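You operate a simulated robot arm through the tools that you are given. There is no shell and no other tool. Be economical: measure what you need, move in short steps, check, and stop when the job is done.

The job below is to be done with a simulated two-armed robot. You get a single attempt, and the scene is never put back.

Task
Take the green stopper and put it on the bench over the lids drawer. Put the white stopper on the bench over the lids drawer. Take the hand cream tub marked "RA26" from the upper tub shelf and put it on top of the green puck. Pick up the tub of fern tint with one hand, pass it to the other hand and put it on the bench right of the red mixer. Press the minus button of the tall mixer three times. Stack the small tub with a white lid marked "AM27" from the bench over the lids drawer on top of the small tub with a white lid labelled "UW62". Take the yellow lump and put it on the top of the glass slab. Open the caps drawer, fetch the steel bowl by the mortar and set it in the inside of the caps drawer, then shut the drawer. Shut the cloths drawer. Open the boats drawer, take the blue weigh boat from the inside of the boats drawer and put it on top of the clear cover and shut the drawer again. Push the mill drawer shut. Open the rings drawer. The order is free. Set down upright: hand cream tub.

The check looks at the end state, three seconds after you hand in, the way a careful person would. Anything else that was tipped, shoved, dropped, spilled or broken makes it a failure. Lids that push on must go on centred and level and be pressed home; caps that screw on are set level and turned clockwise until they are tight. Flat cloth is picked up by pressing the open fingertips on it (5 to 10 N) and closing them slowly along it; thin cloth reads only 2 to 8 mm in the jaws.

Robot
Two 7-joint arms with two-finger grippers on one trunk, on a base that drives. Base frame: it is fixed to the floor where the robot stands at the start and does not move with it; the origin is under the middle of the robot, x ahead of it, y to its left, z up; the surface under the hand at the start is at about z = 900. Units: mm, degrees, N and s.
The left shoulder is at the start at [26, 219, 1255], the right one opposite. With the tool pointing down near the work surface each hand reaches from about 100 to 760 mm from the robot's upright axis, wherever it stands, measured 20 degrees to its own side. Places, roughly: bench over the lids drawer [600, 800, 900]; bench right of the red mixer [600, -800, 900]; blue weigh boat (9x6x4 cm) [500, 2300, 700]; boats drawer [500, 2300, 800]; caps drawer [500, 3500, 800]; clear cover (18x18x5 cm) [-2300, 3600, 900]; cloths drawer [400, 2300, 500]; green puck (9x9x4 cm) [-2300, 3400, 900]; green stopper (3x3x3 cm) [500, 200, 900]; hand cream tub [500, 0, 500]; inside of the caps drawer [600, 3500, 700]; mill drawer [-600, -1900, 500]; minus button of the tall mixer [700, 0, 1500]; rings drawer [-600, -2100, 800]; small tub with a white lid [500, 750, 1000]; steel bowl by the mortar (15x15x7 cm) [500, 1700, 900]; top of the glass slab (20x24 cm) [540, 2280, 920]; tub of fern tint [500, 0, 1000]; white stopper (3x3x3 cm) [500, 200, 900]; yellow lump (5x5x3 cm) [600, 1100, 900]. Payload 2.2 kg a hand.
Tool frame (each hand has its own): the origin (TCP) lies between the finger pads and is the grasp point; the fingertips stand 19 mm ahead of it; z points along the fingers, y is the line along which they close. Largest opening 116 mm; the body of the gripper starts 70 mm behind the TCP.
Orientation is that of the tool frame in the base frame, as [roll, pitch, yaw] about the fixed x, y, z axes, in that order (R = Rz(yaw) Ry(pitch) Rx(roll)). With the fingers straight down and closing along the base's y, the tool's x points along the base's -x, its y along +y and its z along -z.

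Tools
- The arms move only by the tool servo_tool. It takes "left_motion", "right_motion" or both (then of equal length, played together; a hand with none holds still); each is text: rows parted by semicolons, each of 6 numbers parted by spaces: the shift along the tool's x, y, z in units of 40 mm (1.0 is 40 mm), then the turn, a rotation vector about the tool's x, y, z in units of 8 degrees (1.0 is 8 degrees). In form: tx ty tz ax ay az; .... A call has 1 to 20 rows; each row shifts and turns the commanded pose from where the row before left it, along the tool's axes as they then stand. "left_fingers" and "right_fingers" are, for a hand that has rows, the gripper command, from -1 (fully open) to 1 (shut), values between in proportion, set as the call begins (left out, the last holds). A call with a number of a shift or a turn outside -1 to 1 is refused whole. Each row takes 0.2 s and may step no farther than 50 mm and 8.6 degrees from the row before; otherwise, or with a gripper value out of range, the whole call is refused. A pose out of reach is approached as far as the arm can. The call stops where the force on the tool passes 40 N (or 10 N more than at its start, if that is more) or the arm is blocked; 0.2 s more then pass. Each finger halts on what it meets, pressing with about 30 N; the grip force reading is that of the motor and also rises with nothing between the fingers. The clock runs only during rows and for 0.2 s after the last one: add rows that do not move to give the fingers time. It gives the time, the measured TCP pose, the force on the tool (base axes), the opening and the grip force at its end, in the units of the frame above (readings bear some noise), with the torque about the TCP (base axes, N m) and any sound that the robot's microphone picked up, and new pictures: "show" is both (left out), scene, wrist or none (wrist: the cameras of the hands that moved).
- Cameras (640 x 400 px; columns grow to the right, rows downward): "scene" is now at [140.7, 20.1, 1437.7]; the picture's right is [0.16, -0.99, 0.00], its down [-0.50, -0.08, -0.86] and it looks along [0.85, 0.14, -0.51] (base axes); focal length 214 px, centre (320, 200). "left" rides on the left gripper at [69, 15, -97] in its tool frame; the picture's right is [-0.21, 0.98, 0.00], its down [-0.76, -0.17, -0.63] and it looks along [-0.62, -0.14, 0.78] (tool axes); focal length 251 px, centre (320, 200). "right" rides on the right gripper at [69, -15, -97] in its tool frame; the picture's right is [0.22, 0.98, 0.00], its down [-0.76, 0.17, -0.63] and it looks along [-0.62, 0.14, 0.77] (tool axes); focal length 251 px, centre (320, 200). There is no depth. A picture from a camera that has moved, and an enlarged one, comes with that camera's place and axes in the base frame and with its lens. The place of the scene camera against the robot may be out by one fixed shift of up to 12 mm in any direction.
- move_column(by): slides the trunk up (or, below 0, down) by that many mm; the arms and the scene camera ride with it, the base frame stays. It gives what a move gives, with no picture.
- roll_base(legs): drives the robot by 1 to 6 legs, each [ahead, left, turn to the left] in mm, mm and degrees, along the robot's own axes; the way and the turn of a leg run together, so that a leg with both is an arc; at most 1500 mm and 180 degrees a leg. The arms and the cameras ride along, it lands a little off, and it stops where it bumps. It gives what a move gives, and a new picture of the scene camera.
- head_to(pan, tilt): turns the head with the scene camera to pan (to the left, within 80 degrees either way) and tilt (down, from -29 to 69), counted from straight ahead of the robot. It gives what a move gives, and a new picture of the scene camera.
- inspect(camera, box): a new picture of the part [left, top, right, bottom] of that camera's present view, enlarged. The clock stands still meanwhile.
- sign_off(): hands the job in; it is judged then, once.

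Work in short steps. Places have to be worked out from the pictures, the camera data and where the tool is seen: move nearer, look again, correct. Check each grasp and each placing, and mend what went wrong. You have 577 turns and 360 pictures in all, those below and enlarged ones among them. Open the grippers and draw the arms clear of the work before you hand the job in, unless the task says otherwise; then end with one line.

The tools are called after "Call:" by a JSON object that holds its "api" and its "payload". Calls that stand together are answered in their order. servo_tool: Moves the arms, as the interface text tells. Its arguments: {"type":"object","properties":{"left_motion":{"type":"string"},"left_fingers":{"type":"number"},"right_motion":{"type":"string"},"right_fingers":{"type":"number"},"show":{"type":"string","enum":["both","scene","wrist","none"]}},"required":[]} The other tools are called the same way: move_column (by) slides the trunk up or down; roll_base (legs) drives the base; head_to (pan, tilt) turns the head that bears the scene camera; inspect (camera, box) takes an enlarged picture of a part of a camera's view; sign_off () hands the job in.

At the start:

```text
time: 0.0
left_tcp_pos: [401.1, 549.9, 998.4]
left_ee_rot: [-179.8, 0.1, 180.0]
left_contact_force: [-0.1, 0.1, -0.3]
left_wrist_torque: [0.0, 0.0, 0.01]
left_finger_gap: 116.0
left_grasp_force: 0.1
right_tcp_pos: [548.1, 20.2, 998.8]
right_ee_rot: [179.9, 0.1, 179.9]
right_contact_force: [0.3, -0.6, -0.4]
right_wrist_torque: [0.01, -0.01, -0.02]
right_finger_gap: 116.1
right_grasp_force: 0.0
trunk travel left (down, up): [-400.0, 90.0]
robot x, y, heading: [0.7, 2.2, -0.2]
head pan, tilt: [9.2, 30.4]
```

scene: 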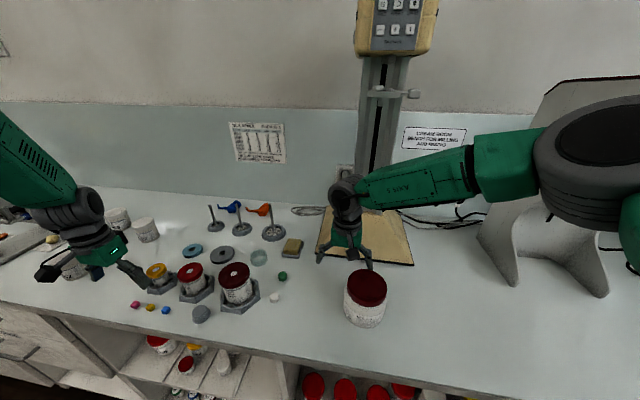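
right: 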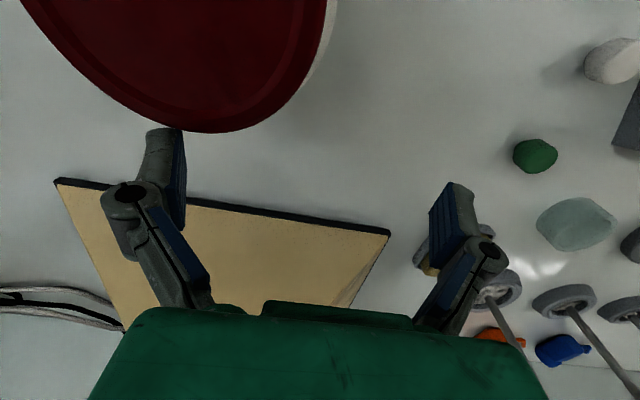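
left: 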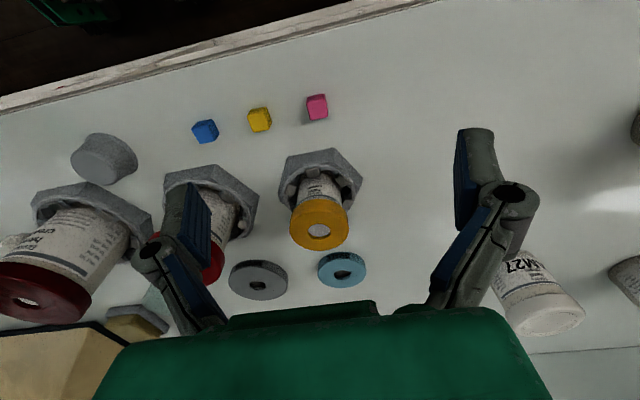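

I start by enlarging the scene view to recognise the objects on the bench.

Call:
{"api": "inspect", "payload": {"camera": "scene", "box": [0, 180, 320, 380]}}

Call:
{"api": "inspect", "payload": {"camera": "scene", "box": [340, 0, 460, 75]}}

Call:
{"api": "head_to", "payload": {"pan": 60, "tilt": 30}}

```text
2.00 times, centred on (160, 280) of scene
camera zoom: at [140.7, 20.1, 1437.7], right [0.16, -0.99, 0.0], down [-0.5, -0.08, -0.86], along [0.85, 0.14, -0.51], focal length 429 px, centre (640, 40)
```

zoom: 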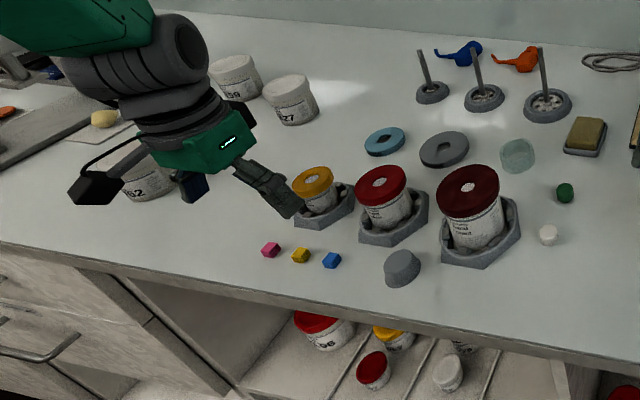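

```text
5.33 times, centred on (400, 38) of scene
camera zoom: at [140.7, 20.1, 1437.7], right [0.16, -0.99, 0.0], down [-0.5, -0.08, -0.86], along [0.85, 0.14, -0.51], focal length 1144 px, centre (-107, 1067)
```

zoom: 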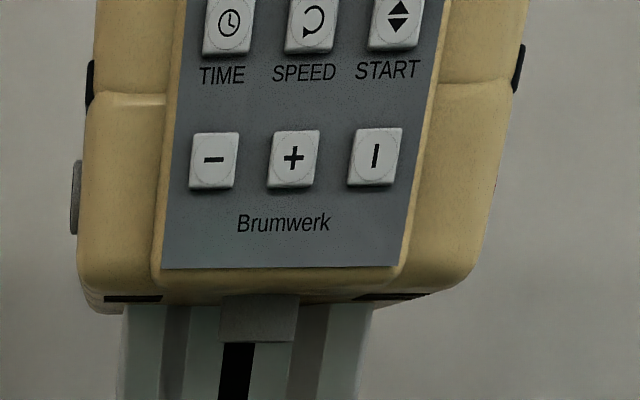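

```text
time: 1.2
left_tcp_pos: [398.9, 549.7, 1001.1]
left_ee_rot: [179.9, 0.1, -179.9]
left_contact_force: [-0.8, -0.1, 0.1]
left_wrist_torque: [0.01, -0.04, 0.0]
left_finger_gap: 116.1
left_grasp_force: 0.0
right_tcp_pos: [543.2, 17.3, 999.9]
right_ee_rot: [179.9, 0.3, 179.8]
right_contact_force: [0.8, -0.1, 0.2]
right_wrist_torque: [-0.01, 0.0, 0.02]
right_finger_gap: 115.8
right_grasp_force: 0.0
trunk travel left (down, up): [-400.0, 90.0]
robot x, y, heading: [-2.8, 0.9, 0.0]
head pan, tilt: [60.0, 30.0]
camera scene: at [97.0, 84.0, 1438.4], right [0.87, -0.5, 0.0], down [-0.25, -0.44, -0.86], along [0.43, 0.75, -0.5], focal length 214 px, centre (320, 200)
```

scene: 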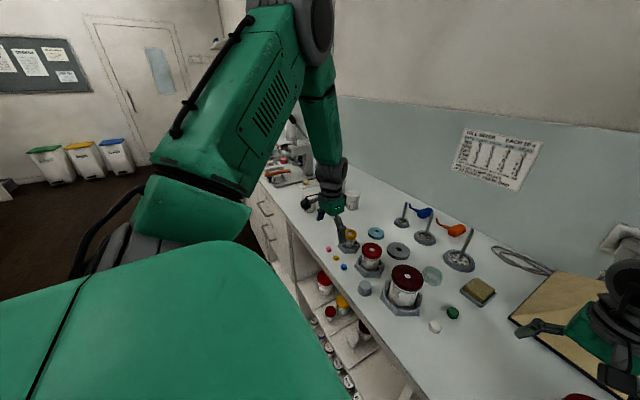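

The robot's left side is visible; now I look at the tall mixer's panel straight on for the button press.

Call:
{"api": "head_to", "payload": {"pan": 0, "tilt": 0}}

Call:
{"api": "head_to", "payload": {"pan": -50, "tilt": 30}}

```text
time: 2.5
left_tcp_pos: [399.2, 548.7, 999.8]
left_ee_rot: [179.8, 0.1, 179.9]
left_contact_force: [-0.8, 0.2, 0.3]
left_wrist_torque: [0.03, -0.01, -0.03]
left_finger_gap: 115.8
left_grasp_force: 0.1
right_tcp_pos: [543.9, 18.3, 1000.5]
right_ee_rot: [179.8, 0.3, 179.9]
right_contact_force: [0.2, -0.2, 0.6]
right_wrist_torque: [-0.01, 0.0, 0.02]
right_finger_gap: 115.8
right_grasp_force: 0.1
trunk travel left (down, up): [-400.0, 90.0]
robot x, y, heading: [1.5, -0.8, -0.1]
head pan, tilt: [0.0, 0.0]
camera scene: at [141.8, 5.8, 1486.7], right [0.0, -1.0, 0.0], down [0.0, 0.0, -1.0], along [1.0, 0.0, 0.0], focal length 214 px, centre (320, 200)
```

scene: 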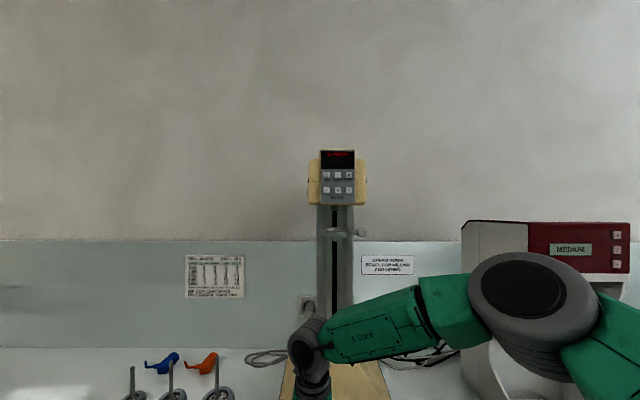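

```text
time: 3.7
left_tcp_pos: [397.7, 550.2, 1000.7]
left_ee_rot: [179.9, 0.1, -180.0]
left_contact_force: [0.3, 0.2, 0.2]
left_wrist_torque: [0.0, -0.02, -0.01]
left_finger_gap: 116.0
left_grasp_force: 0.0
right_tcp_pos: [543.4, 18.4, 1000.2]
right_ee_rot: [179.9, 0.2, 179.9]
right_contact_force: [1.1, -0.4, 0.0]
right_wrist_torque: [-0.02, 0.01, 0.04]
right_finger_gap: 116.0
right_grasp_force: 0.1
trunk travel left (down, up): [-400.0, 90.0]
robot x, y, heading: [-1.4, 3.9, -0.0]
head pan, tilt: [-50.0, 30.0]
camera scene: at [109.8, -63.7, 1438.8], right [-0.77, -0.64, 0.01], down [-0.33, 0.38, -0.87], along [0.56, -0.66, -0.5], focal length 214 px, centre (320, 200)
```

scene: 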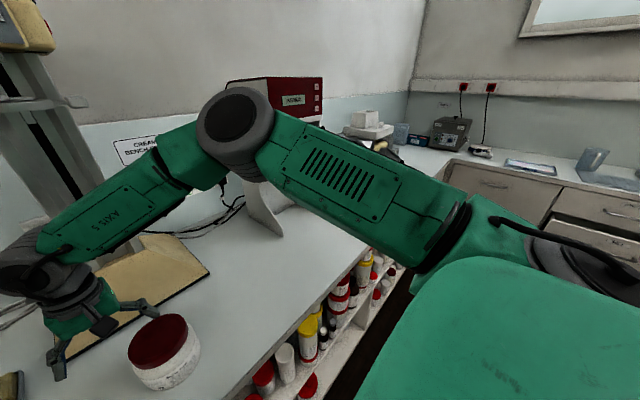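

Minus sits around [700,-12,1512]. I raise the right hand clear of the tub, close it and turn it to point forward (+x).

Call:
{"api": "servo_tool", "payload": {"right_motion": "0 -0.6 -0.9 0 0 0;0 -0.6 -0.9 0 0 0;0 -0.6 -0.9 0 0 0;0 -0.6 -0.9 0 0 0;0 -0.6 -0.9 0 0 0;0 0 0 0 -1 0;0 0 0 0 -1 0;0 0 0 0 -1 0;0 0 0 0 -1 0;0 0 0 0 -1 0;0 0 0 0 -1 0;0 0 0 0 -1 0;0 0 0 0 -1 0;0 0 0 0 -1 0;0 0 0 0 -1 0;0 0 0 0 -1 0;0 0 0 0 -0.25 0", "right_fingers": 1, "show": "wrist"}}

```text
time: 7.3
left_tcp_pos: [398.8, 549.5, 1001.5]
left_ee_rot: [179.9, 0.2, -180.0]
left_contact_force: [0.3, -0.9, -1.0]
left_wrist_torque: [-0.04, -0.01, -0.01]
left_finger_gap: 116.1
left_grasp_force: 0.1
right_tcp_pos: [541.6, -103.2, 1179.9]
right_ee_rot: [18.6, 89.8, 18.5]
right_contact_force: [-0.1, 0.2, 0.5]
right_wrist_torque: [0.01, 0.02, 0.0]
right_finger_gap: 0.3
right_grasp_force: 28.4
trunk travel left (down, up): [-400.0, 90.0]
robot x, y, heading: [0.8, -1.8, 0.1]
head pan, tilt: [-50.0, 30.0]
camera right: at [445.4, -118.1, 1110.5], right [0.0, 0.98, -0.21], down [-0.64, 0.17, 0.75], along [0.77, 0.13, 0.62], focal length 251 px, centre (320, 200)
```

right: 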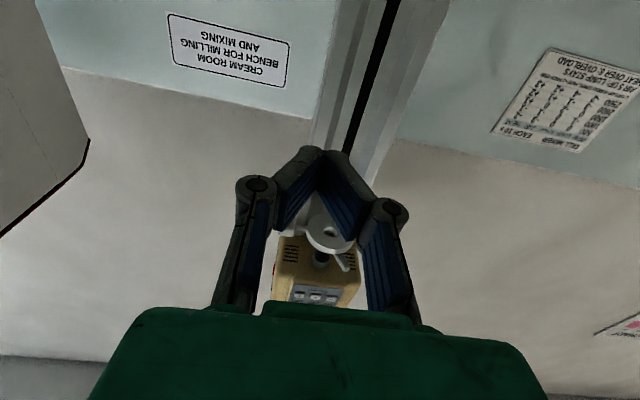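

Orientation is right. I raise to the button height and move near the panel.

Call:
{"api": "servo_tool", "payload": {"right_motion": "-1 0.28 0 0 0 0;-1 0.28 0 0 0 0;-1 0.28 0 0 0 0;-1 0.28 0 0 0 0;-1 0.28 0 0 0 0;-1 0.28 0 0 0 0;-1 0.28 0 0 0 0;-1 0.28 0 0 0 0;-0.3 0 0.8 0 0 0;0 0 0.5 0 0 0;0 0 0 0 0 0", "show": "wrist"}}

Call:
{"api": "head_to", "payload": {"pan": 0, "tilt": 0}}

Call:
{"api": "inspect", "payload": {"camera": "scene", "box": [272, 140, 400, 220]}}

```text
time: 9.7
left_tcp_pos: [396.8, 549.6, 1001.4]
left_ee_rot: [179.9, 0.1, 180.0]
left_contact_force: [0.2, -0.1, 0.5]
left_wrist_torque: [0.02, -0.01, 0.01]
left_finger_gap: 116.1
left_grasp_force: 0.1
right_tcp_pos: [592.7, -14.3, 1515.2]
right_ee_rot: [15.3, 89.8, 15.3]
right_contact_force: [-1.2, 0.0, -0.2]
right_wrist_torque: [0.01, 0.01, -0.02]
right_finger_gap: 0.1
right_grasp_force: 28.6
trunk travel left (down, up): [-400.0, 90.0]
robot x, y, heading: [-0.3, 1.5, 0.2]
head pan, tilt: [-50.0, 30.0]
camera right: at [496.3, -29.4, 1444.0], right [0.0, 0.98, -0.21], down [-0.64, 0.17, 0.75], along [0.77, 0.13, 0.62], focal length 251 px, centre (320, 200)
```

right: 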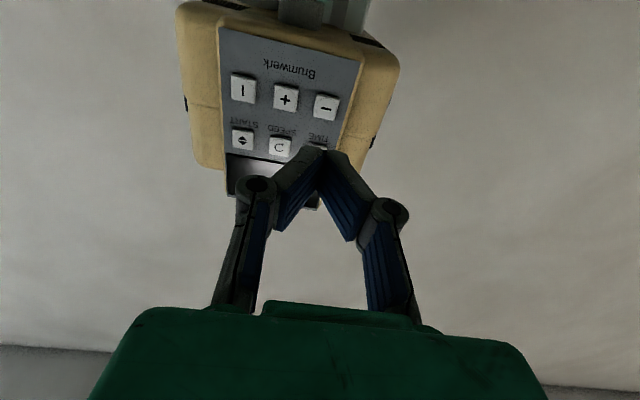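

```text
time: 10.8
left_tcp_pos: [398.2, 549.2, 999.9]
left_ee_rot: [179.9, 0.1, -180.0]
left_contact_force: [-0.4, 0.1, 0.2]
left_wrist_torque: [0.02, 0.04, 0.01]
left_finger_gap: 116.0
left_grasp_force: 0.0
right_tcp_pos: [594.0, -13.4, 1512.8]
right_ee_rot: [21.4, 89.8, 21.3]
right_contact_force: [-1.4, -1.3, -0.2]
right_wrist_torque: [-0.02, -0.03, -0.01]
right_finger_gap: 0.3
right_grasp_force: 28.7
trunk travel left (down, up): [-400.0, 90.0]
robot x, y, heading: [-0.4, 1.8, 0.0]
head pan, tilt: [0.0, 0.0]
camera scene: at [140.1, 5.5, 1486.9], right [0.0, -1.0, 0.0], down [0.0, 0.0, -1.0], along [1.0, 0.0, 0.0], focal length 214 px, centre (320, 200)
```

scene: 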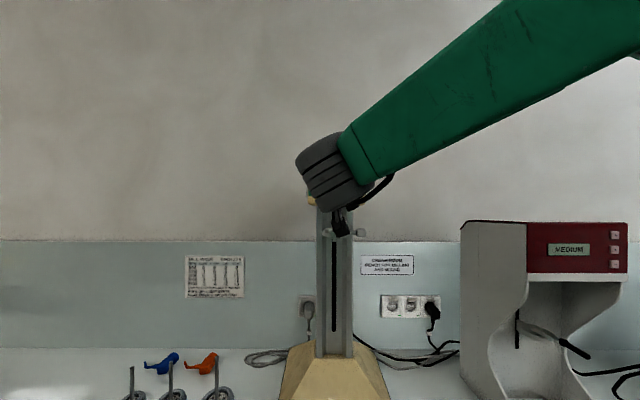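

```text
5.00 times, centred on (336, 180) of scene
camera zoom: at [140.1, 5.5, 1486.9], right [0.0, -1.0, 0.0], down [0.0, 0.0, -1.0], along [1.0, 0.0, 0.0], focal length 1072 px, centre (240, 300)
```

zoom: 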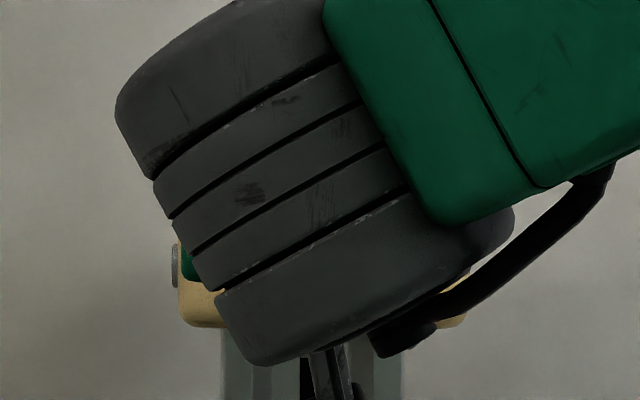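

Triangulation gives the minus button at [700,-11,1512]. I approach to within about 25 mm of it.

Call:
{"api": "servo_tool", "payload": {"right_motion": "0 0.06 0.7 0 0 0;0 0 0.7 0 0 0;0 0 0.2 0 0 0;0 0 0 0 0 0", "show": "wrist"}}

```text
time: 11.8
left_tcp_pos: [395.8, 549.8, 1001.0]
left_ee_rot: [179.9, 0.3, 180.0]
left_contact_force: [0.6, 0.9, 0.0]
left_wrist_torque: [-0.06, -0.02, 0.0]
left_finger_gap: 116.2
left_grasp_force: 0.1
right_tcp_pos: [655.3, -11.0, 1514.8]
right_ee_rot: [15.3, 89.6, 15.3]
right_contact_force: [-13.7, -1.9, 0.0]
right_wrist_torque: [-0.05, 0.09, -0.05]
right_finger_gap: 6.1
right_grasp_force: 28.2
trunk travel left (down, up): [-400.0, 90.0]
robot x, y, heading: [2.3, -0.4, 0.1]
head pan, tilt: [0.0, 0.0]
heard: click
camera right: at [558.6, -27.5, 1445.4], right [0.0, 0.98, -0.21], down [-0.64, 0.17, 0.75], along [0.77, 0.13, 0.62], focal length 251 px, centre (320, 200)
```

right: 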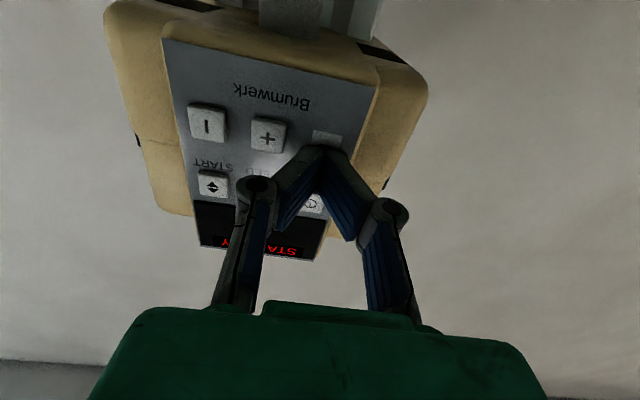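

One click heard – press 1 counted. The tips sit about 8 mm high on the button, so I back off 20 mm and lower slightly before the next press.

Call:
{"api": "servo_tool", "payload": {"right_motion": "0 0 -0.5 0 0 0;0.22 0 -0.1 0 0 0;0 0 0 0 0 0;0 0 0 0 0 0", "show": "wrist"}}

```text
time: 12.8
left_tcp_pos: [399.7, 549.5, 1001.7]
left_ee_rot: [179.9, 0.1, 179.9]
left_contact_force: [-0.2, 0.2, 0.6]
left_wrist_torque: [-0.04, -0.02, 0.01]
left_finger_gap: 116.1
left_grasp_force: 0.1
right_tcp_pos: [634.3, -12.0, 1504.0]
right_ee_rot: [25.7, 89.8, 25.9]
right_contact_force: [0.3, -0.5, -0.3]
right_wrist_torque: [-0.03, -0.06, 0.01]
right_finger_gap: 0.0
right_grasp_force: 28.3
trunk travel left (down, up): [-400.0, 90.0]
robot x, y, heading: [-1.2, -3.7, -0.4]
head pan, tilt: [0.0, 0.0]
camera right: at [536.8, -28.4, 1434.1], right [0.0, 0.98, -0.21], down [-0.63, 0.17, 0.75], along [0.77, 0.13, 0.62], focal length 251 px, centre (320, 200)
```

right: 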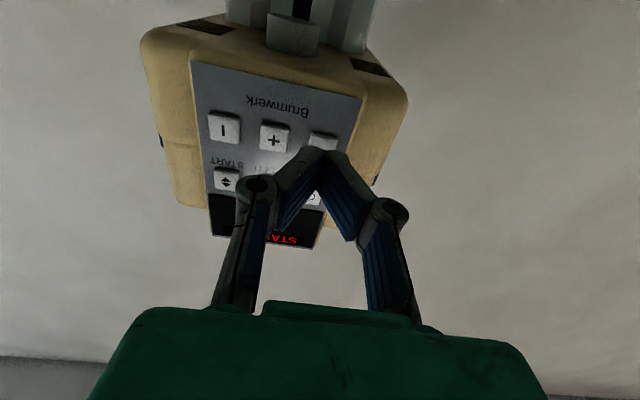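

Press 2.

Call:
{"api": "servo_tool", "payload": {"right_motion": "0 0 0.3 0 0 0;0 0 0.2 0 0 0;0 0 0.12 0 0 0;0 0 0 0 0 0", "show": "none"}}

```text
time: 13.8
left_tcp_pos: [396.0, 549.2, 1001.8]
left_ee_rot: [179.9, 0.3, 179.9]
left_contact_force: [0.3, 0.4, 0.1]
left_wrist_torque: [0.01, -0.02, -0.01]
left_finger_gap: 115.9
left_grasp_force: 0.1
right_tcp_pos: [654.8, -11.5, 1503.9]
right_ee_rot: [16.2, 89.8, 16.2]
right_contact_force: [-20.2, -2.5, -6.4]
right_wrist_torque: [-0.04, 0.3, -0.06]
right_finger_gap: 6.1
right_grasp_force: 28.2
trunk travel left (down, up): [-400.0, 90.0]
robot x, y, heading: [-1.4, 6.1, 0.2]
head pan, tilt: [0.0, 0.0]
heard: click
```

Second click. Back off and press a third time.

Call:
{"api": "servo_tool", "payload": {"right_motion": "0 0 -0.62 0 0 0;0 0 0 0 0 0;0 0 0 0 0 0", "show": "none"}}

Call:
{"api": "servo_tool", "payload": {"right_motion": "0 0 0.3 0 0 0;0 0 0.2 0 0 0;0 0 0.12 0 0 0;0 0 0 0 0 0", "show": "none"}}

```text
time: 14.7
left_tcp_pos: [399.7, 548.3, 1000.3]
left_ee_rot: [179.9, 0.1, -180.0]
left_contact_force: [0.0, -0.3, 0.3]
left_wrist_torque: [-0.02, 0.01, -0.01]
left_finger_gap: 116.3
left_grasp_force: 0.0
right_tcp_pos: [635.9, -12.8, 1503.3]
right_ee_rot: [57.8, 89.7, 57.6]
right_contact_force: [0.7, -0.6, -0.3]
right_wrist_torque: [0.01, -0.01, -0.02]
right_finger_gap: 0.0
right_grasp_force: 28.8
trunk travel left (down, up): [-400.0, 90.0]
robot x, y, heading: [-1.8, 0.1, -0.1]
head pan, tilt: [0.0, 0.0]
```

```text
time: 15.7
left_tcp_pos: [395.8, 549.4, 1001.1]
left_ee_rot: [179.9, 0.3, 180.0]
left_contact_force: [0.0, -0.3, 0.1]
left_wrist_torque: [0.01, 0.02, 0.01]
left_finger_gap: 116.1
left_grasp_force: 0.0
right_tcp_pos: [654.2, -9.3, 1504.5]
right_ee_rot: [14.8, 89.8, 14.8]
right_contact_force: [-21.1, -0.3, -7.2]
right_wrist_torque: [-0.01, 0.32, -0.04]
right_finger_gap: 5.9
right_grasp_force: 28.3
trunk travel left (down, up): [-400.0, 90.0]
robot x, y, heading: [0.8, -0.5, -0.2]
head pan, tilt: [0.0, 0.0]
heard: click
```

Third click. I retreat the hand, lower it and turn it back to pointing down, to the right of the tub.

Call:
{"api": "servo_tool", "payload": {"right_motion": "0 0 -1 0 0 0;0 0 -1 0 0 0;0 0 -0.5 0 0 0;1 -0.5 0 0 0 0;1 -0.5 0 0 0 0;1 -0.5 0 0 0 0;1 -0.5 0 0 0 0;1 -0.5 0 0 0 0;1 -0.5 0 0 0 0;0 -0.5 0 0 1 0;0 -0.5 0 0 1 0;0 -0.5 0 0 1 0;0 -0.5 0 0 1 0;0 -0.5 0 0 1 0;0 0 0 0 1 0;0 0 0 0 1 0;0 0 0 0 1 0;0 0 0 0 1 0;0 0 0 0 1 0;0 0 0 0 1 0", "show": "none"}}

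Call:
{"api": "inspect", "payload": {"camera": "scene", "box": [288, 140, 384, 200]}}

```text
time: 19.9
left_tcp_pos: [400.5, 548.3, 1000.5]
left_ee_rot: [180.0, 0.1, 179.9]
left_contact_force: [0.4, -0.2, -0.4]
left_wrist_torque: [0.01, 0.02, 0.01]
left_finger_gap: 116.1
left_grasp_force: 0.0
right_tcp_pos: [561.1, -230.8, 1263.0]
right_ee_rot: [179.9, 2.0, 179.9]
right_contact_force: [0.4, -0.4, 0.4]
right_wrist_torque: [0.0, 0.0, 0.0]
right_finger_gap: 0.1
right_grasp_force: 28.1
trunk travel left (down, up): [-400.0, 90.0]
robot x, y, heading: [1.5, 0.9, -0.2]
head pan, tilt: [0.0, 0.0]
```

```text
6.67 times, centred on (336, 170) of scene
camera zoom: at [143.1, 4.0, 1486.6], right [0.0, -1.0, 0.0], down [-0.01, 0.0, -1.0], along [1.0, 0.0, -0.01], focal length 1430 px, centre (213, 400)
```

zoom: 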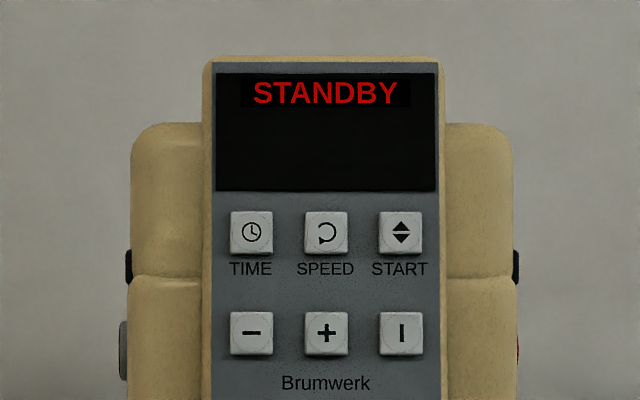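

Three presses done, display calm. Next the stoppers: right hand goes above the white one (~[486,202]), avoiding the tubs, partly open.

Call:
{"api": "servo_tool", "payload": {"right_motion": "0.158 0.9 0.3 0 0 0;0.158 0.9 0.3 0 0 0;0.158 0.9 0.3 0 0 0;0.158 0.9 0.3 0 0 0;0.158 0.9 0.3 0 0 0;0.158 0.9 0.3 0 0 0;0.158 0.9 0.3 0 0 0;0.158 0.9 0.3 0 0 0;0.158 0.9 0.3 0 0 0;0.158 0.9 0.3 0 0 0;0.158 0.9 0.3 0 0 0;0.158 0.9 0.3 0 0 0", "right_fingers": 0, "show": "none"}}

Call:
{"api": "servo_tool", "payload": {"right_motion": "0 0 0 0 0 -1;0 0 0 0 0 -1;0 0 0 0 0 -1;0 0 0 0 0 -1;0 0 0 0 0 -1;0 0 0 0 0 -1;0 0 0 0 0 -1;0 0 0 0 0 -1;0 0 0 0 0 -1;0 0 0 0 0 -1;0 0 0 0 0 -1;0 0 0 0 0 -0.25;0 0 0 0 0 0", "show": "wrist"}}

Call:
{"api": "head_to", "payload": {"pan": 20, "tilt": 40}}

```text
time: 22.4
left_tcp_pos: [400.9, 550.8, 998.6]
left_ee_rot: [-180.0, 0.1, -180.0]
left_contact_force: [-0.2, 0.7, -1.1]
left_wrist_torque: [0.0, -0.01, -0.01]
left_finger_gap: 115.7
left_grasp_force: 0.0
right_tcp_pos: [494.5, 193.5, 1119.8]
right_ee_rot: [-179.9, 1.9, -179.6]
right_contact_force: [0.6, -0.3, -0.7]
right_wrist_torque: [-0.02, 0.0, 0.03]
right_finger_gap: 58.0
right_grasp_force: 0.1
right hand out of reach, approached as far as the arm can: row 12
trunk travel left (down, up): [-400.0, 90.0]
robot x, y, heading: [-2.7, 0.6, -0.1]
head pan, tilt: [0.0, 0.0]
```

```text
time: 25.2
left_tcp_pos: [399.1, 550.1, 1000.9]
left_ee_rot: [179.9, 0.1, -180.0]
left_contact_force: [0.1, 0.6, 0.3]
left_wrist_torque: [-0.02, 0.03, -0.01]
left_finger_gap: 116.1
left_grasp_force: 0.1
right_tcp_pos: [492.0, 190.7, 1122.0]
right_ee_rot: [-177.9, 0.1, -90.0]
right_contact_force: [-0.5, 0.3, 0.3]
right_wrist_torque: [0.01, 0.01, 0.0]
right_finger_gap: 58.3
right_grasp_force: 0.1
trunk travel left (down, up): [-400.0, 90.0]
robot x, y, heading: [-2.7, -1.4, -0.1]
head pan, tilt: [0.0, 0.0]
camera right: at [503.6, 119.3, 1218.9], right [-0.98, -0.21, -0.04], down [-0.19, 0.76, 0.63], along [-0.11, 0.62, -0.78], focal length 251 px, centre (320, 200)
```

right: 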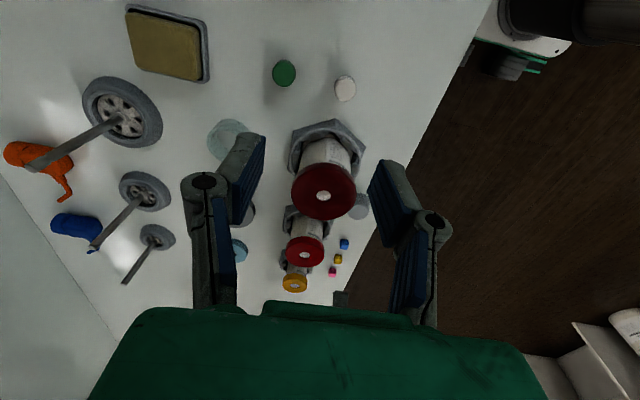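

```text
time: 26.3
left_tcp_pos: [398.4, 550.0, 1000.7]
left_ee_rot: [179.9, 0.1, -180.0]
left_contact_force: [0.5, 0.2, 0.3]
left_wrist_torque: [0.02, -0.01, 0.0]
left_finger_gap: 116.1
left_grasp_force: 0.1
right_tcp_pos: [492.2, 190.8, 1122.8]
right_ee_rot: [-177.8, 0.1, -90.0]
right_contact_force: [-0.2, 0.2, -0.9]
right_wrist_torque: [0.0, -0.05, 0.0]
right_finger_gap: 58.2
right_grasp_force: 0.0
trunk travel left (down, up): [-400.0, 90.0]
robot x, y, heading: [2.1, -2.0, 0.1]
head pan, tilt: [20.0, 40.0]
camera scene: at [131.1, 36.2, 1423.1], right [0.34, -0.94, 0.0], down [-0.61, -0.22, -0.76], along [0.72, 0.26, -0.65], focal length 214 px, centre (320, 200)
```

scene: 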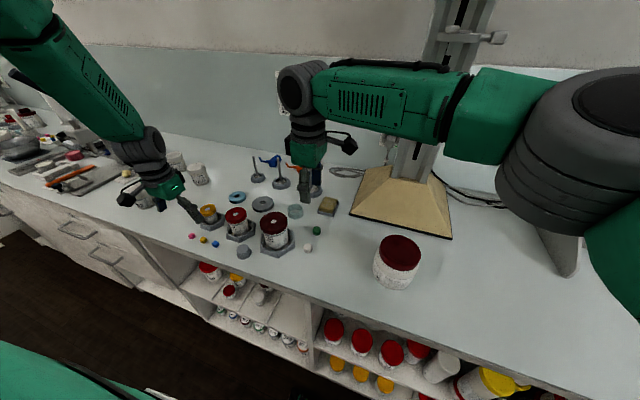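

Wrist camera puts white at [468,193] and green at [539,193]. I line up the right hand over the white one, level the tilt, and come down to 990 to check.

Call:
{"api": "servo_tool", "payload": {"right_motion": "-0.06 0.59 0 -0.26 0 0;0 0 1 0 0 0;0 0 1 0 0 0;0 0 1 0 0 0;0 0 0.3 0 0 0;0 0 0 0 0 0", "show": "wrist"}}

```text
time: 27.7
left_tcp_pos: [398.6, 549.5, 1001.5]
left_ee_rot: [180.0, 0.2, -180.0]
left_contact_force: [1.0, -0.2, 0.4]
left_wrist_torque: [0.02, 0.01, 0.01]
left_finger_gap: 116.2
left_grasp_force: 0.0
right_tcp_pos: [470.0, 193.7, 988.6]
right_ee_rot: [-179.9, 0.2, -90.0]
right_contact_force: [0.0, -0.6, -0.2]
right_wrist_torque: [0.02, 0.03, 0.02]
right_finger_gap: 58.1
right_grasp_force: 0.1
trunk travel left (down, up): [-400.0, 90.0]
robot x, y, heading: [1.3, 0.5, -0.1]
head pan, tilt: [20.0, 40.0]
camera right: at [483.9, 123.3, 1084.6], right [-0.98, -0.21, 0.0], down [-0.17, 0.76, 0.63], along [-0.13, 0.62, -0.77], focal length 251 px, centre (320, 200)
```

right: 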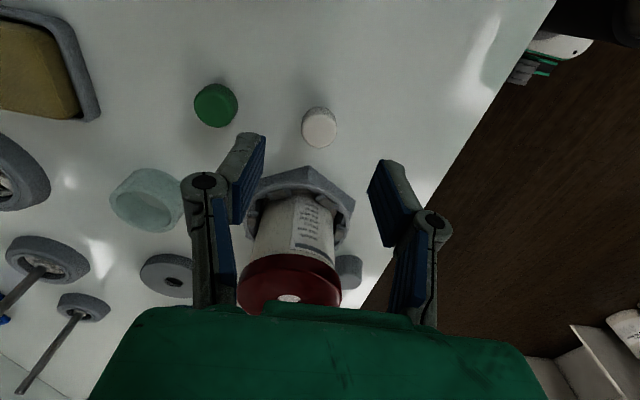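

Aligned. Descend to grasp the white stopper at about z 922.

Call:
{"api": "servo_tool", "payload": {"right_motion": "0 0 0.8 0 0 0;0 0 0.6 0 0 0;0 0 0.25 0 0 0;0 0 0 0 0 0", "show": "wrist"}}

Call:
{"api": "servo_tool", "payload": {"right_motion": "0 0 0 0 0 0;0 0 0 0 0 0;0 0 0 0 0 0", "right_fingers": 1, "show": "none"}}

```text
time: 28.7
left_tcp_pos: [398.9, 549.3, 1000.9]
left_ee_rot: [179.8, 0.1, -179.9]
left_contact_force: [-0.6, 0.9, -0.7]
left_wrist_torque: [0.02, -0.01, 0.0]
left_finger_gap: 116.1
left_grasp_force: 0.0
right_tcp_pos: [470.7, 193.1, 922.5]
right_ee_rot: [-179.9, 0.1, -90.1]
right_contact_force: [-0.5, -0.3, 0.0]
right_wrist_torque: [-0.02, 0.0, 0.01]
right_finger_gap: 57.9
right_grasp_force: 0.1
trunk travel left (down, up): [-400.0, 90.0]
robot x, y, heading: [5.3, -1.2, 0.0]
head pan, tilt: [20.0, 40.0]
camera right: at [484.7, 122.7, 1019.4], right [-0.98, -0.21, 0.0], down [-0.17, 0.76, 0.63], along [-0.13, 0.62, -0.77], focal length 251 px, centre (320, 200)
```

right: 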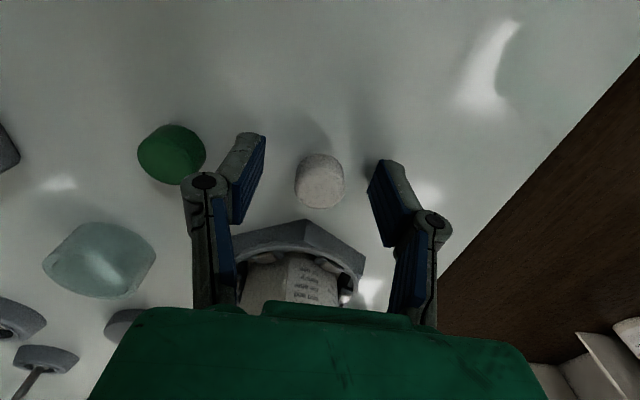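

```text
time: 29.5
left_tcp_pos: [398.2, 550.2, 1000.6]
left_ee_rot: [179.9, 0.0, -179.9]
left_contact_force: [0.1, -0.7, -0.7]
left_wrist_torque: [-0.01, -0.03, -0.05]
left_finger_gap: 115.8
left_grasp_force: 0.1
right_tcp_pos: [470.1, 192.8, 922.8]
right_ee_rot: [-179.9, 0.1, -90.1]
right_contact_force: [-0.6, 0.0, -1.1]
right_wrist_torque: [0.03, -0.01, -0.01]
right_finger_gap: 20.2
right_grasp_force: 29.8
trunk travel left (down, up): [-400.0, 90.0]
robot x, y, heading: [-0.1, 2.1, 0.3]
head pan, tilt: [20.0, 40.0]
```

Gap 20 mm with force: holding white. Lift it and shift the right hand away to the right.

Call:
{"api": "servo_tool", "payload": {"right_motion": "0 0 -1 0 0 0;0 0 -1 0 0 0;0 0 -1 0 0 0;0 0 -1 0 0 0;0 0 -1 0 0 0;0 0 -1 0 0 0;1 0 0 0 0 0;1 0 0 0 0 0;1 0 0 0 0 0;1 0 0 0 0 0;1 0 0 0 0 0;1 0 0 0 0 0;1 0 0 0 0 0", "show": "wrist"}}

Call:
{"api": "servo_tool", "payload": {"left_motion": "0 0 -1 0 0 0;0 0 -1 0 0 0;0 0 -1 0 0 0;0 0 -1 0 0 0;-0.39 -0.99 0 0 0 0;-0.39 -0.99 0 0 0 0;-0.39 -0.99 0 0 0 0;-0.39 -0.99 0 0 0 0;-0.39 -0.99 0 0 0 0;-0.39 -0.99 0 0 0 0;-0.39 -0.99 0 0 0 0;-0.39 -0.99 0 0 0 0;-0.39 -0.99 0 0 0 0;0 0 0 0 0 0", "left_fingers": 0, "show": "none"}}

Call:
{"api": "servo_tool", "payload": {"left_motion": "0 0 0 0 0 -1;0 0 0 0 0 -1;0 0 0 0 0 -1;0 0 0 0 0 -1;0 0 0 0 0 -1;0 0 0 0 0 -1;0 0 0 0 0 -1;0 0 0 0 0 -1;0 0 0 0 0 -1;0 0 0 0 0 -1;0 0 0 0 0 -1;0 0 0 0 0 -0.25;0 0 1 0 0 0;0 0 1 0 0 0;0 0 1 0 0 0;0 0 1 0 0 0;0 0 0 0 0 0", "show": "wrist"}}

```text
time: 32.3
left_tcp_pos: [398.3, 547.4, 1003.1]
left_ee_rot: [179.8, 0.2, 180.0]
left_contact_force: [1.2, 0.4, -0.4]
left_wrist_torque: [0.01, 0.0, 0.0]
left_finger_gap: 115.9
left_grasp_force: 0.0
right_tcp_pos: [467.2, -91.8, 1163.1]
right_ee_rot: [-179.9, 0.1, -90.0]
right_contact_force: [-0.5, -1.5, -0.2]
right_wrist_torque: [0.04, -0.03, -0.02]
right_finger_gap: 18.8
right_grasp_force: 29.2
trunk travel left (down, up): [-400.0, 90.0]
robot x, y, heading: [2.2, -3.1, -0.0]
head pan, tilt: [20.0, 40.0]
camera right: at [481.6, -161.5, 1258.3], right [-0.98, -0.21, 0.0], down [-0.17, 0.75, 0.63], along [-0.13, 0.62, -0.77], focal length 251 px, centre (320, 200)
```

right: 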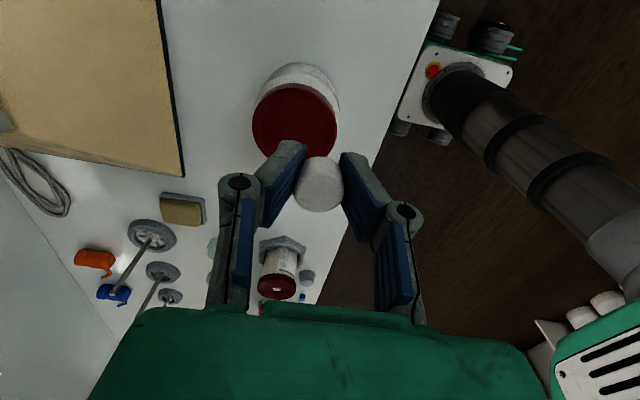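

```text
time: 35.3
left_tcp_pos: [536.2, 191.6, 1161.2]
left_ee_rot: [179.8, 0.0, -180.0]
left_contact_force: [-0.9, 0.6, 0.1]
left_wrist_torque: [-0.01, 0.01, -0.01]
left_finger_gap: 58.2
left_grasp_force: 0.1
right_tcp_pos: [466.5, -89.2, 1160.9]
right_ee_rot: [-180.0, 0.2, -90.1]
right_contact_force: [0.1, 0.6, 0.3]
right_wrist_torque: [0.0, 0.05, 0.0]
right_finger_gap: 18.1
right_grasp_force: 30.2
trunk travel left (down, up): [-400.0, 90.0]
robot x, y, heading: [4.9, 1.0, -0.3]
head pan, tilt: [20.0, 40.0]
```

```text
time: 38.9
left_tcp_pos: [539.7, 192.4, 1001.4]
left_ee_rot: [-179.8, 0.3, -90.0]
left_contact_force: [-0.7, 0.8, 0.4]
left_wrist_torque: [0.0, -0.02, -0.02]
left_finger_gap: 57.9
left_grasp_force: 0.0
right_tcp_pos: [466.5, -88.9, 1162.4]
right_ee_rot: [-180.0, 0.3, -90.1]
right_contact_force: [-0.2, -0.8, -0.3]
right_wrist_torque: [0.04, 0.02, -0.02]
right_finger_gap: 16.5
right_grasp_force: 29.8
trunk travel left (down, up): [-400.0, 90.0]
robot x, y, heading: [-1.1, -4.4, -0.1]
head pan, tilt: [20.0, 40.0]
camera left: at [524.2, 123.1, 1096.8], right [-0.98, 0.21, 0.0], down [0.16, 0.75, 0.64], along [0.14, 0.62, -0.77], focal length 251 px, centre (320, 200)
```

left: 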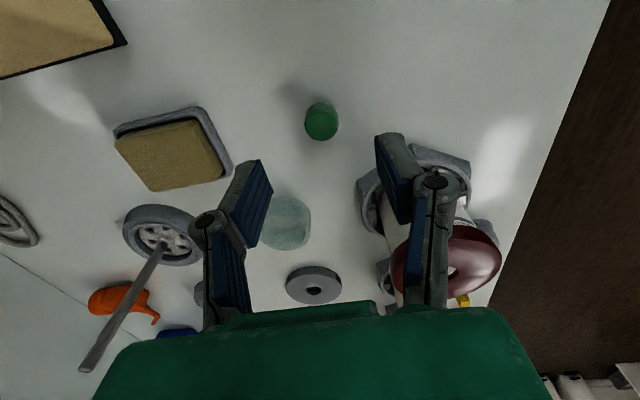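

The right hand's gap is shrinking slowly (20→16.5): the stopper may be slipping. I check it closely at once.

Call:
{"api": "inspect", "payload": {"camera": "right", "box": [220, 100, 420, 225]}}

```text
3.20 times, centred on (320, 162) of right
camera zoom: at [481.6, -160.0, 1258.5], right [-0.98, -0.21, 0.0], down [-0.17, 0.76, 0.63], along [-0.13, 0.62, -0.77], focal length 805 px, centre (320, 320)
```

zoom: 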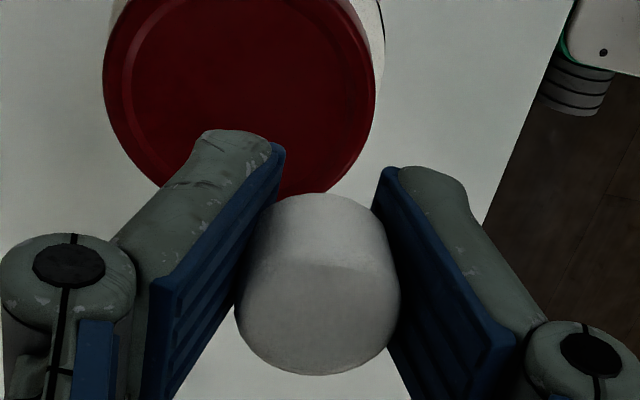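

It is creeping slowly, so I bring the white stopper to its place right away: raise the left hand, then drive left 700 mm.

Call:
{"api": "servo_tool", "payload": {"left_motion": "0 0 -1 0 0 0;0 0 -1 0 0 0;0 0 -1 0 0 0;0 0 -1 0 0 0", "show": "none"}}

Call:
{"api": "roll_base", "payload": {"legs": [[0, 700, 0]]}}

```text
time: 39.9
left_tcp_pos: [538.5, 190.5, 1162.5]
left_ee_rot: [-179.8, -0.3, -89.9]
left_contact_force: [0.3, 0.1, -0.1]
left_wrist_torque: [0.05, -0.01, -0.02]
left_finger_gap: 57.8
left_grasp_force: 0.1
right_tcp_pos: [466.3, -89.0, 1162.9]
right_ee_rot: [-179.9, 0.2, -90.1]
right_contact_force: [0.6, 0.2, -0.3]
right_wrist_torque: [0.0, 0.01, 0.02]
right_finger_gap: 16.3
right_grasp_force: 30.1
trunk travel left (down, up): [-400.0, 90.0]
robot x, y, heading: [-3.5, 1.4, -0.1]
head pan, tilt: [20.0, 40.0]
```

```text
time: 43.8
left_tcp_pos: [544.0, 885.6, 1163.2]
left_ee_rot: [-179.8, 0.0, -90.4]
left_contact_force: [0.0, -0.7, -0.4]
left_wrist_torque: [-0.01, -0.05, -0.01]
left_finger_gap: 58.1
left_grasp_force: 0.0
right_tcp_pos: [469.0, 604.3, 1162.3]
right_ee_rot: [-180.0, 0.5, -90.7]
right_contact_force: [0.5, -0.5, 0.3]
right_wrist_torque: [0.02, -0.01, 0.03]
right_finger_gap: 14.6
right_grasp_force: 30.0
trunk travel left (down, up): [-400.0, 90.0]
robot x, y, heading: [1.3, 702.3, -0.7]
head pan, tilt: [20.0, 40.0]
camera scene: at [134.2, 727.2, 1423.3], right [0.33, -0.94, -0.01], down [-0.61, -0.21, -0.76], along [0.72, 0.26, -0.64], focal length 214 px, centre (320, 200)
```

scene: 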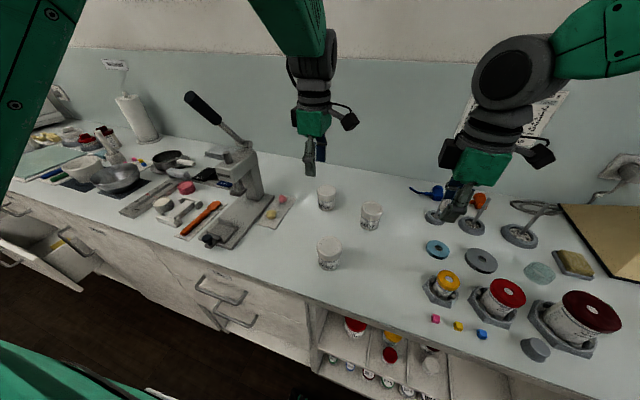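

White spot chosen: about [555,830], between the tubs. I pull the left hand back/up, drive 130 mm more left so the right hand can reach.

Call:
{"api": "servo_tool", "payload": {"left_motion": "0 1 0 0 0 0;0 1 0 0 0 0;0 1 0 0 0 0;0 1 -0.5 0 0 0;0 0 -1 0 0 0", "show": "none"}}

Call:
{"api": "roll_base", "payload": {"legs": [[0, 130, 0.7]]}}

```text
time: 45.0
left_tcp_pos: [382.3, 897.5, 1218.9]
left_ee_rot: [-179.7, -0.5, -90.1]
left_contact_force: [0.4, -0.1, -0.8]
left_wrist_torque: [0.01, 0.0, 0.02]
left_finger_gap: 58.2
left_grasp_force: 0.0
left hand out of reach, approached as far as the arm can: row 4
right_tcp_pos: [467.0, 615.6, 1163.4]
right_ee_rot: [-179.9, -0.2, -90.5]
right_contact_force: [-0.1, 1.2, -0.1]
right_wrist_torque: [-0.07, 0.02, 0.03]
right_finger_gap: 14.3
right_grasp_force: 30.0
trunk travel left (down, up): [-400.0, 90.0]
robot x, y, heading: [1.1, 704.3, -0.8]
head pan, tilt: [20.0, 40.0]
```

```text
time: 46.3
left_tcp_pos: [380.2, 972.0, 1226.2]
left_ee_rot: [-179.4, 2.1, -89.6]
left_contact_force: [0.4, -0.9, 0.0]
left_wrist_torque: [0.06, 0.05, 0.01]
left_finger_gap: 58.0
left_grasp_force: 0.0
right_tcp_pos: [470.1, 693.0, 1159.3]
right_ee_rot: [-179.8, 2.5, -90.0]
right_contact_force: [0.3, -2.5, 0.4]
right_wrist_torque: [0.23, 0.04, 0.02]
right_finger_gap: 13.7
right_grasp_force: 29.6
trunk travel left (down, up): [-400.0, 90.0]
robot x, y, heading: [6.2, 826.3, 0.4]
head pan, tilt: [20.0, 40.0]
camera scene: at [133.8, 811.9, 1423.5], right [0.35, -0.94, -0.03], down [-0.6, -0.2, -0.77], along [0.72, 0.29, -0.64], focal length 214 px, centre (320, 200)
```

scene: 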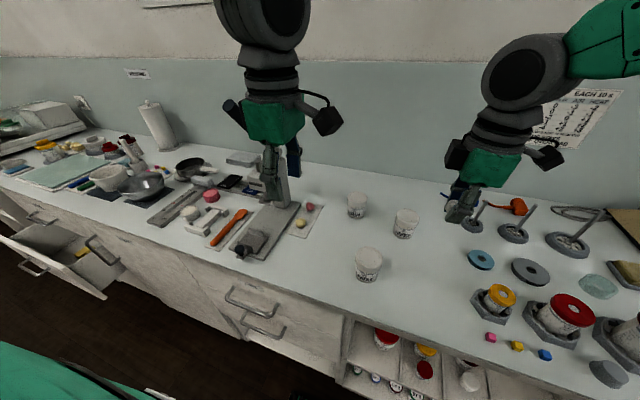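

Now move the right hand over [555,830] and down to z≈960, then look.

Call:
{"api": "servo_tool", "payload": {"right_motion": "-0.85 -0.53 0 0 0 0;-0.85 -0.53 0 0 0 0;-0.85 -0.53 0 0 0 0;-0.85 -0.53 0 0 0 0;0 0 1 0 0 0;0 0 1 0 0 0;0 0 1 0 0 0;0 0 1 0 0 0;0 0 1 0 0 0;0 0 0 0 0 0", "show": "both"}}

```text
time: 48.7
left_tcp_pos: [370.8, 1060.9, 1218.3]
left_ee_rot: [-179.3, -2.0, -89.2]
left_contact_force: [-0.2, 1.0, -0.5]
left_wrist_torque: [-0.08, -0.03, 0.02]
left_finger_gap: 57.9
left_grasp_force: 0.1
right_tcp_pos: [548.3, 914.3, 967.2]
right_ee_rot: [-179.4, -1.1, -89.4]
right_contact_force: [-0.7, 1.6, -0.6]
right_wrist_torque: [-0.09, -0.07, 0.04]
right_finger_gap: 12.4
right_grasp_force: 29.6
trunk travel left (down, up): [-400.0, 90.0]
robot x, y, heading: [8.2, 839.2, 0.5]
head pan, tilt: [20.0, 40.0]
stopped in row 10 (right hand): the arm was blocked; the commanded pose is now the measured one
camera scene: at [133.2, 912.5, 1421.4], right [0.35, -0.94, 0.03], down [-0.6, -0.25, -0.76], along [0.71, 0.25, -0.65], focal length 214 px, centre (320, 200)
camera right: at [562.9, 846.0, 1064.4], right [-0.97, -0.23, -0.01], down [-0.18, 0.77, 0.62], along [-0.13, 0.6, -0.79], focal length 251 px, centre (320, 200)
```

scene: 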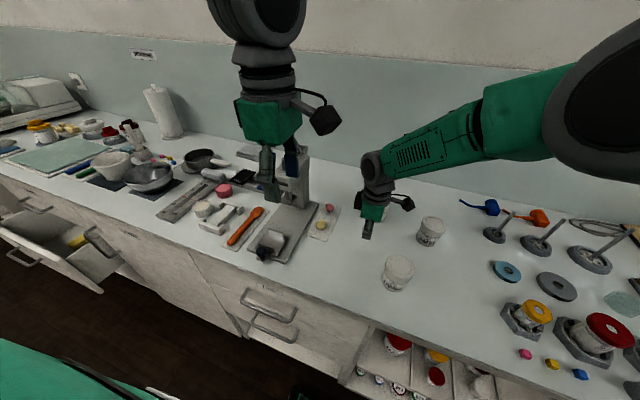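
right: 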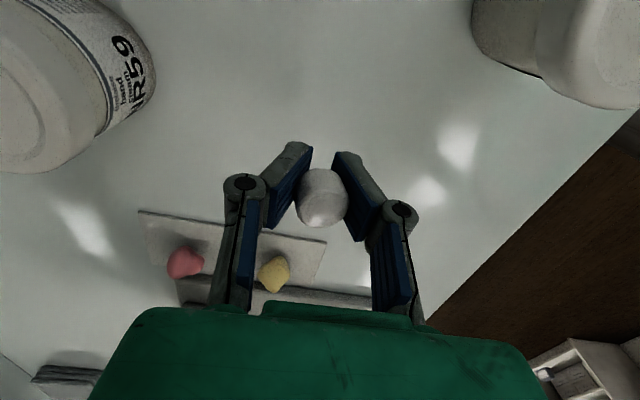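

The trunk is rocking after the drive; I hold still a couple of seconds to let it settle before placing.

Call:
{"api": "servo_tool", "payload": {"right_motion": "0 0 0 0 0 0;0 0 0 0 0 0;0 0 0 0 0 0;0 0 0 0 0 0;0 0 0 0 0 0;0 0 0 0 0 0;0 0 0 0 0 0;0 0 0 0 0 0", "show": "wrist"}}

```text
time: 50.7
left_tcp_pos: [367.9, 1003.0, 1227.4]
left_ee_rot: [-179.1, 0.9, -89.4]
left_contact_force: [-0.2, -1.9, 0.4]
left_wrist_torque: [0.08, -0.01, 0.0]
left_finger_gap: 58.0
left_grasp_force: 0.1
right_tcp_pos: [546.2, 869.3, 970.7]
right_ee_rot: [-179.3, 1.4, -89.4]
right_contact_force: [0.0, -1.1, 0.4]
right_wrist_torque: [0.12, 0.06, -0.01]
right_finger_gap: 10.2
right_grasp_force: 30.0
trunk travel left (down, up): [-400.0, 90.0]
robot x, y, heading: [1.3, 832.9, 0.5]
head pan, tilt: [20.0, 40.0]
stopped in row 8 (right hand): the arm was blocked; the commanded pose is now the measured one
camera right: at [560.6, 796.3, 1065.8], right [-0.97, -0.23, -0.02], down [-0.18, 0.74, 0.65], along [-0.13, 0.64, -0.76], focal length 251 px, centre (320, 200)
```

right: 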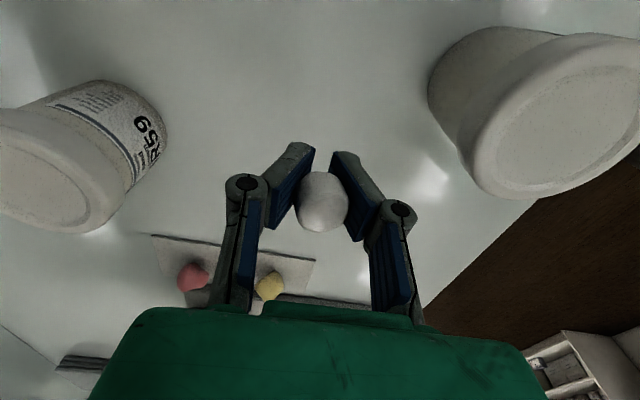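

Gap is now 10 mm, so I lower quickly here (free area) and set it down.

Call:
{"api": "servo_tool", "payload": {"right_motion": "0 0 0.4 0 0 0;0 0 0.4 0 0 0;0 0 0.3 0 0 0", "show": "wrist"}}

```text
time: 51.5
left_tcp_pos: [369.7, 1024.0, 1224.7]
left_ee_rot: [-179.2, -0.1, -89.3]
left_contact_force: [-1.0, 0.2, -0.3]
left_wrist_torque: [0.0, -0.02, -0.02]
left_finger_gap: 57.8
left_grasp_force: 0.1
right_tcp_pos: [546.2, 887.1, 924.7]
right_ee_rot: [-179.3, 0.5, -89.1]
right_contact_force: [0.5, -0.3, 0.3]
right_wrist_torque: [0.05, 0.01, 0.0]
right_finger_gap: 8.9
right_grasp_force: 30.0
trunk travel left (down, up): [-400.0, 90.0]
robot x, y, heading: [3.1, 834.2, 0.6]
head pan, tilt: [20.0, 40.0]
camera right: at [560.8, 816.2, 1020.3], right [-0.97, -0.23, -0.01], down [-0.18, 0.75, 0.64], along [-0.14, 0.62, -0.77], focal length 251 px, centre (320, 200)
```

right: 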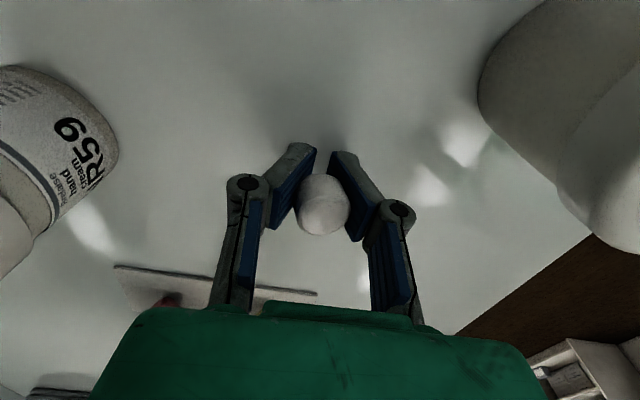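

The stopper is being squeezed sideways out of the pads. It is ~2 mm above the bench now; I lower slightly and open partway.

Call:
{"api": "servo_tool", "payload": {"right_motion": "0 0 0.07 0 0 0;0 0 0 0 0 0", "show": "none"}}

Call:
{"api": "servo_tool", "payload": {"right_motion": "0 0 0 0 0 0;0 0 0 0 0 0", "right_fingers": 0.2, "show": "wrist"}}

```text
time: 52.1
left_tcp_pos: [369.0, 1056.0, 1221.0]
left_ee_rot: [-179.3, -1.4, -89.1]
left_contact_force: [0.1, 1.9, 0.5]
left_wrist_torque: [-0.05, -0.01, 0.01]
left_finger_gap: 58.1
left_grasp_force: 0.1
right_tcp_pos: [544.0, 911.4, 919.3]
right_ee_rot: [-179.4, -0.8, -89.1]
right_contact_force: [-3.5, -8.9, 13.3]
right_wrist_torque: [-0.01, -0.05, 0.08]
right_finger_gap: 7.3
right_grasp_force: 29.6
trunk travel left (down, up): [-400.0, 90.0]
robot x, y, heading: [6.5, 843.2, 0.4]
head pan, tilt: [20.0, 40.0]
```

```text
time: 52.7
left_tcp_pos: [368.7, 995.6, 1227.1]
left_ee_rot: [-179.3, 1.1, -89.4]
left_contact_force: [0.5, -0.5, -0.1]
left_wrist_torque: [0.09, -0.03, -0.03]
left_finger_gap: 57.9
left_grasp_force: 0.1
right_tcp_pos: [546.8, 862.9, 924.1]
right_ee_rot: [-179.4, 1.6, -89.3]
right_contact_force: [-0.3, -1.9, 0.5]
right_wrist_torque: [0.13, 0.1, 0.01]
right_finger_gap: 46.3
right_grasp_force: 0.1
trunk travel left (down, up): [-400.0, 90.0]
robot x, y, heading: [5.3, 834.5, 0.5]
head pan, tilt: [20.0, 40.0]
camera right: at [560.8, 790.8, 1017.7], right [-0.97, -0.23, -0.02], down [-0.18, 0.74, 0.65], along [-0.13, 0.64, -0.76], focal length 251 px, centre (320, 200)
```

right: 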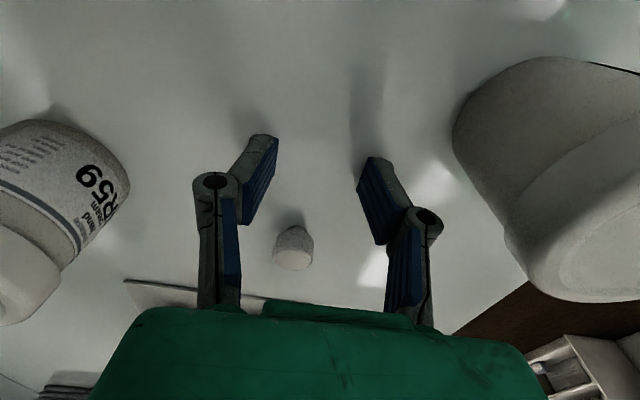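

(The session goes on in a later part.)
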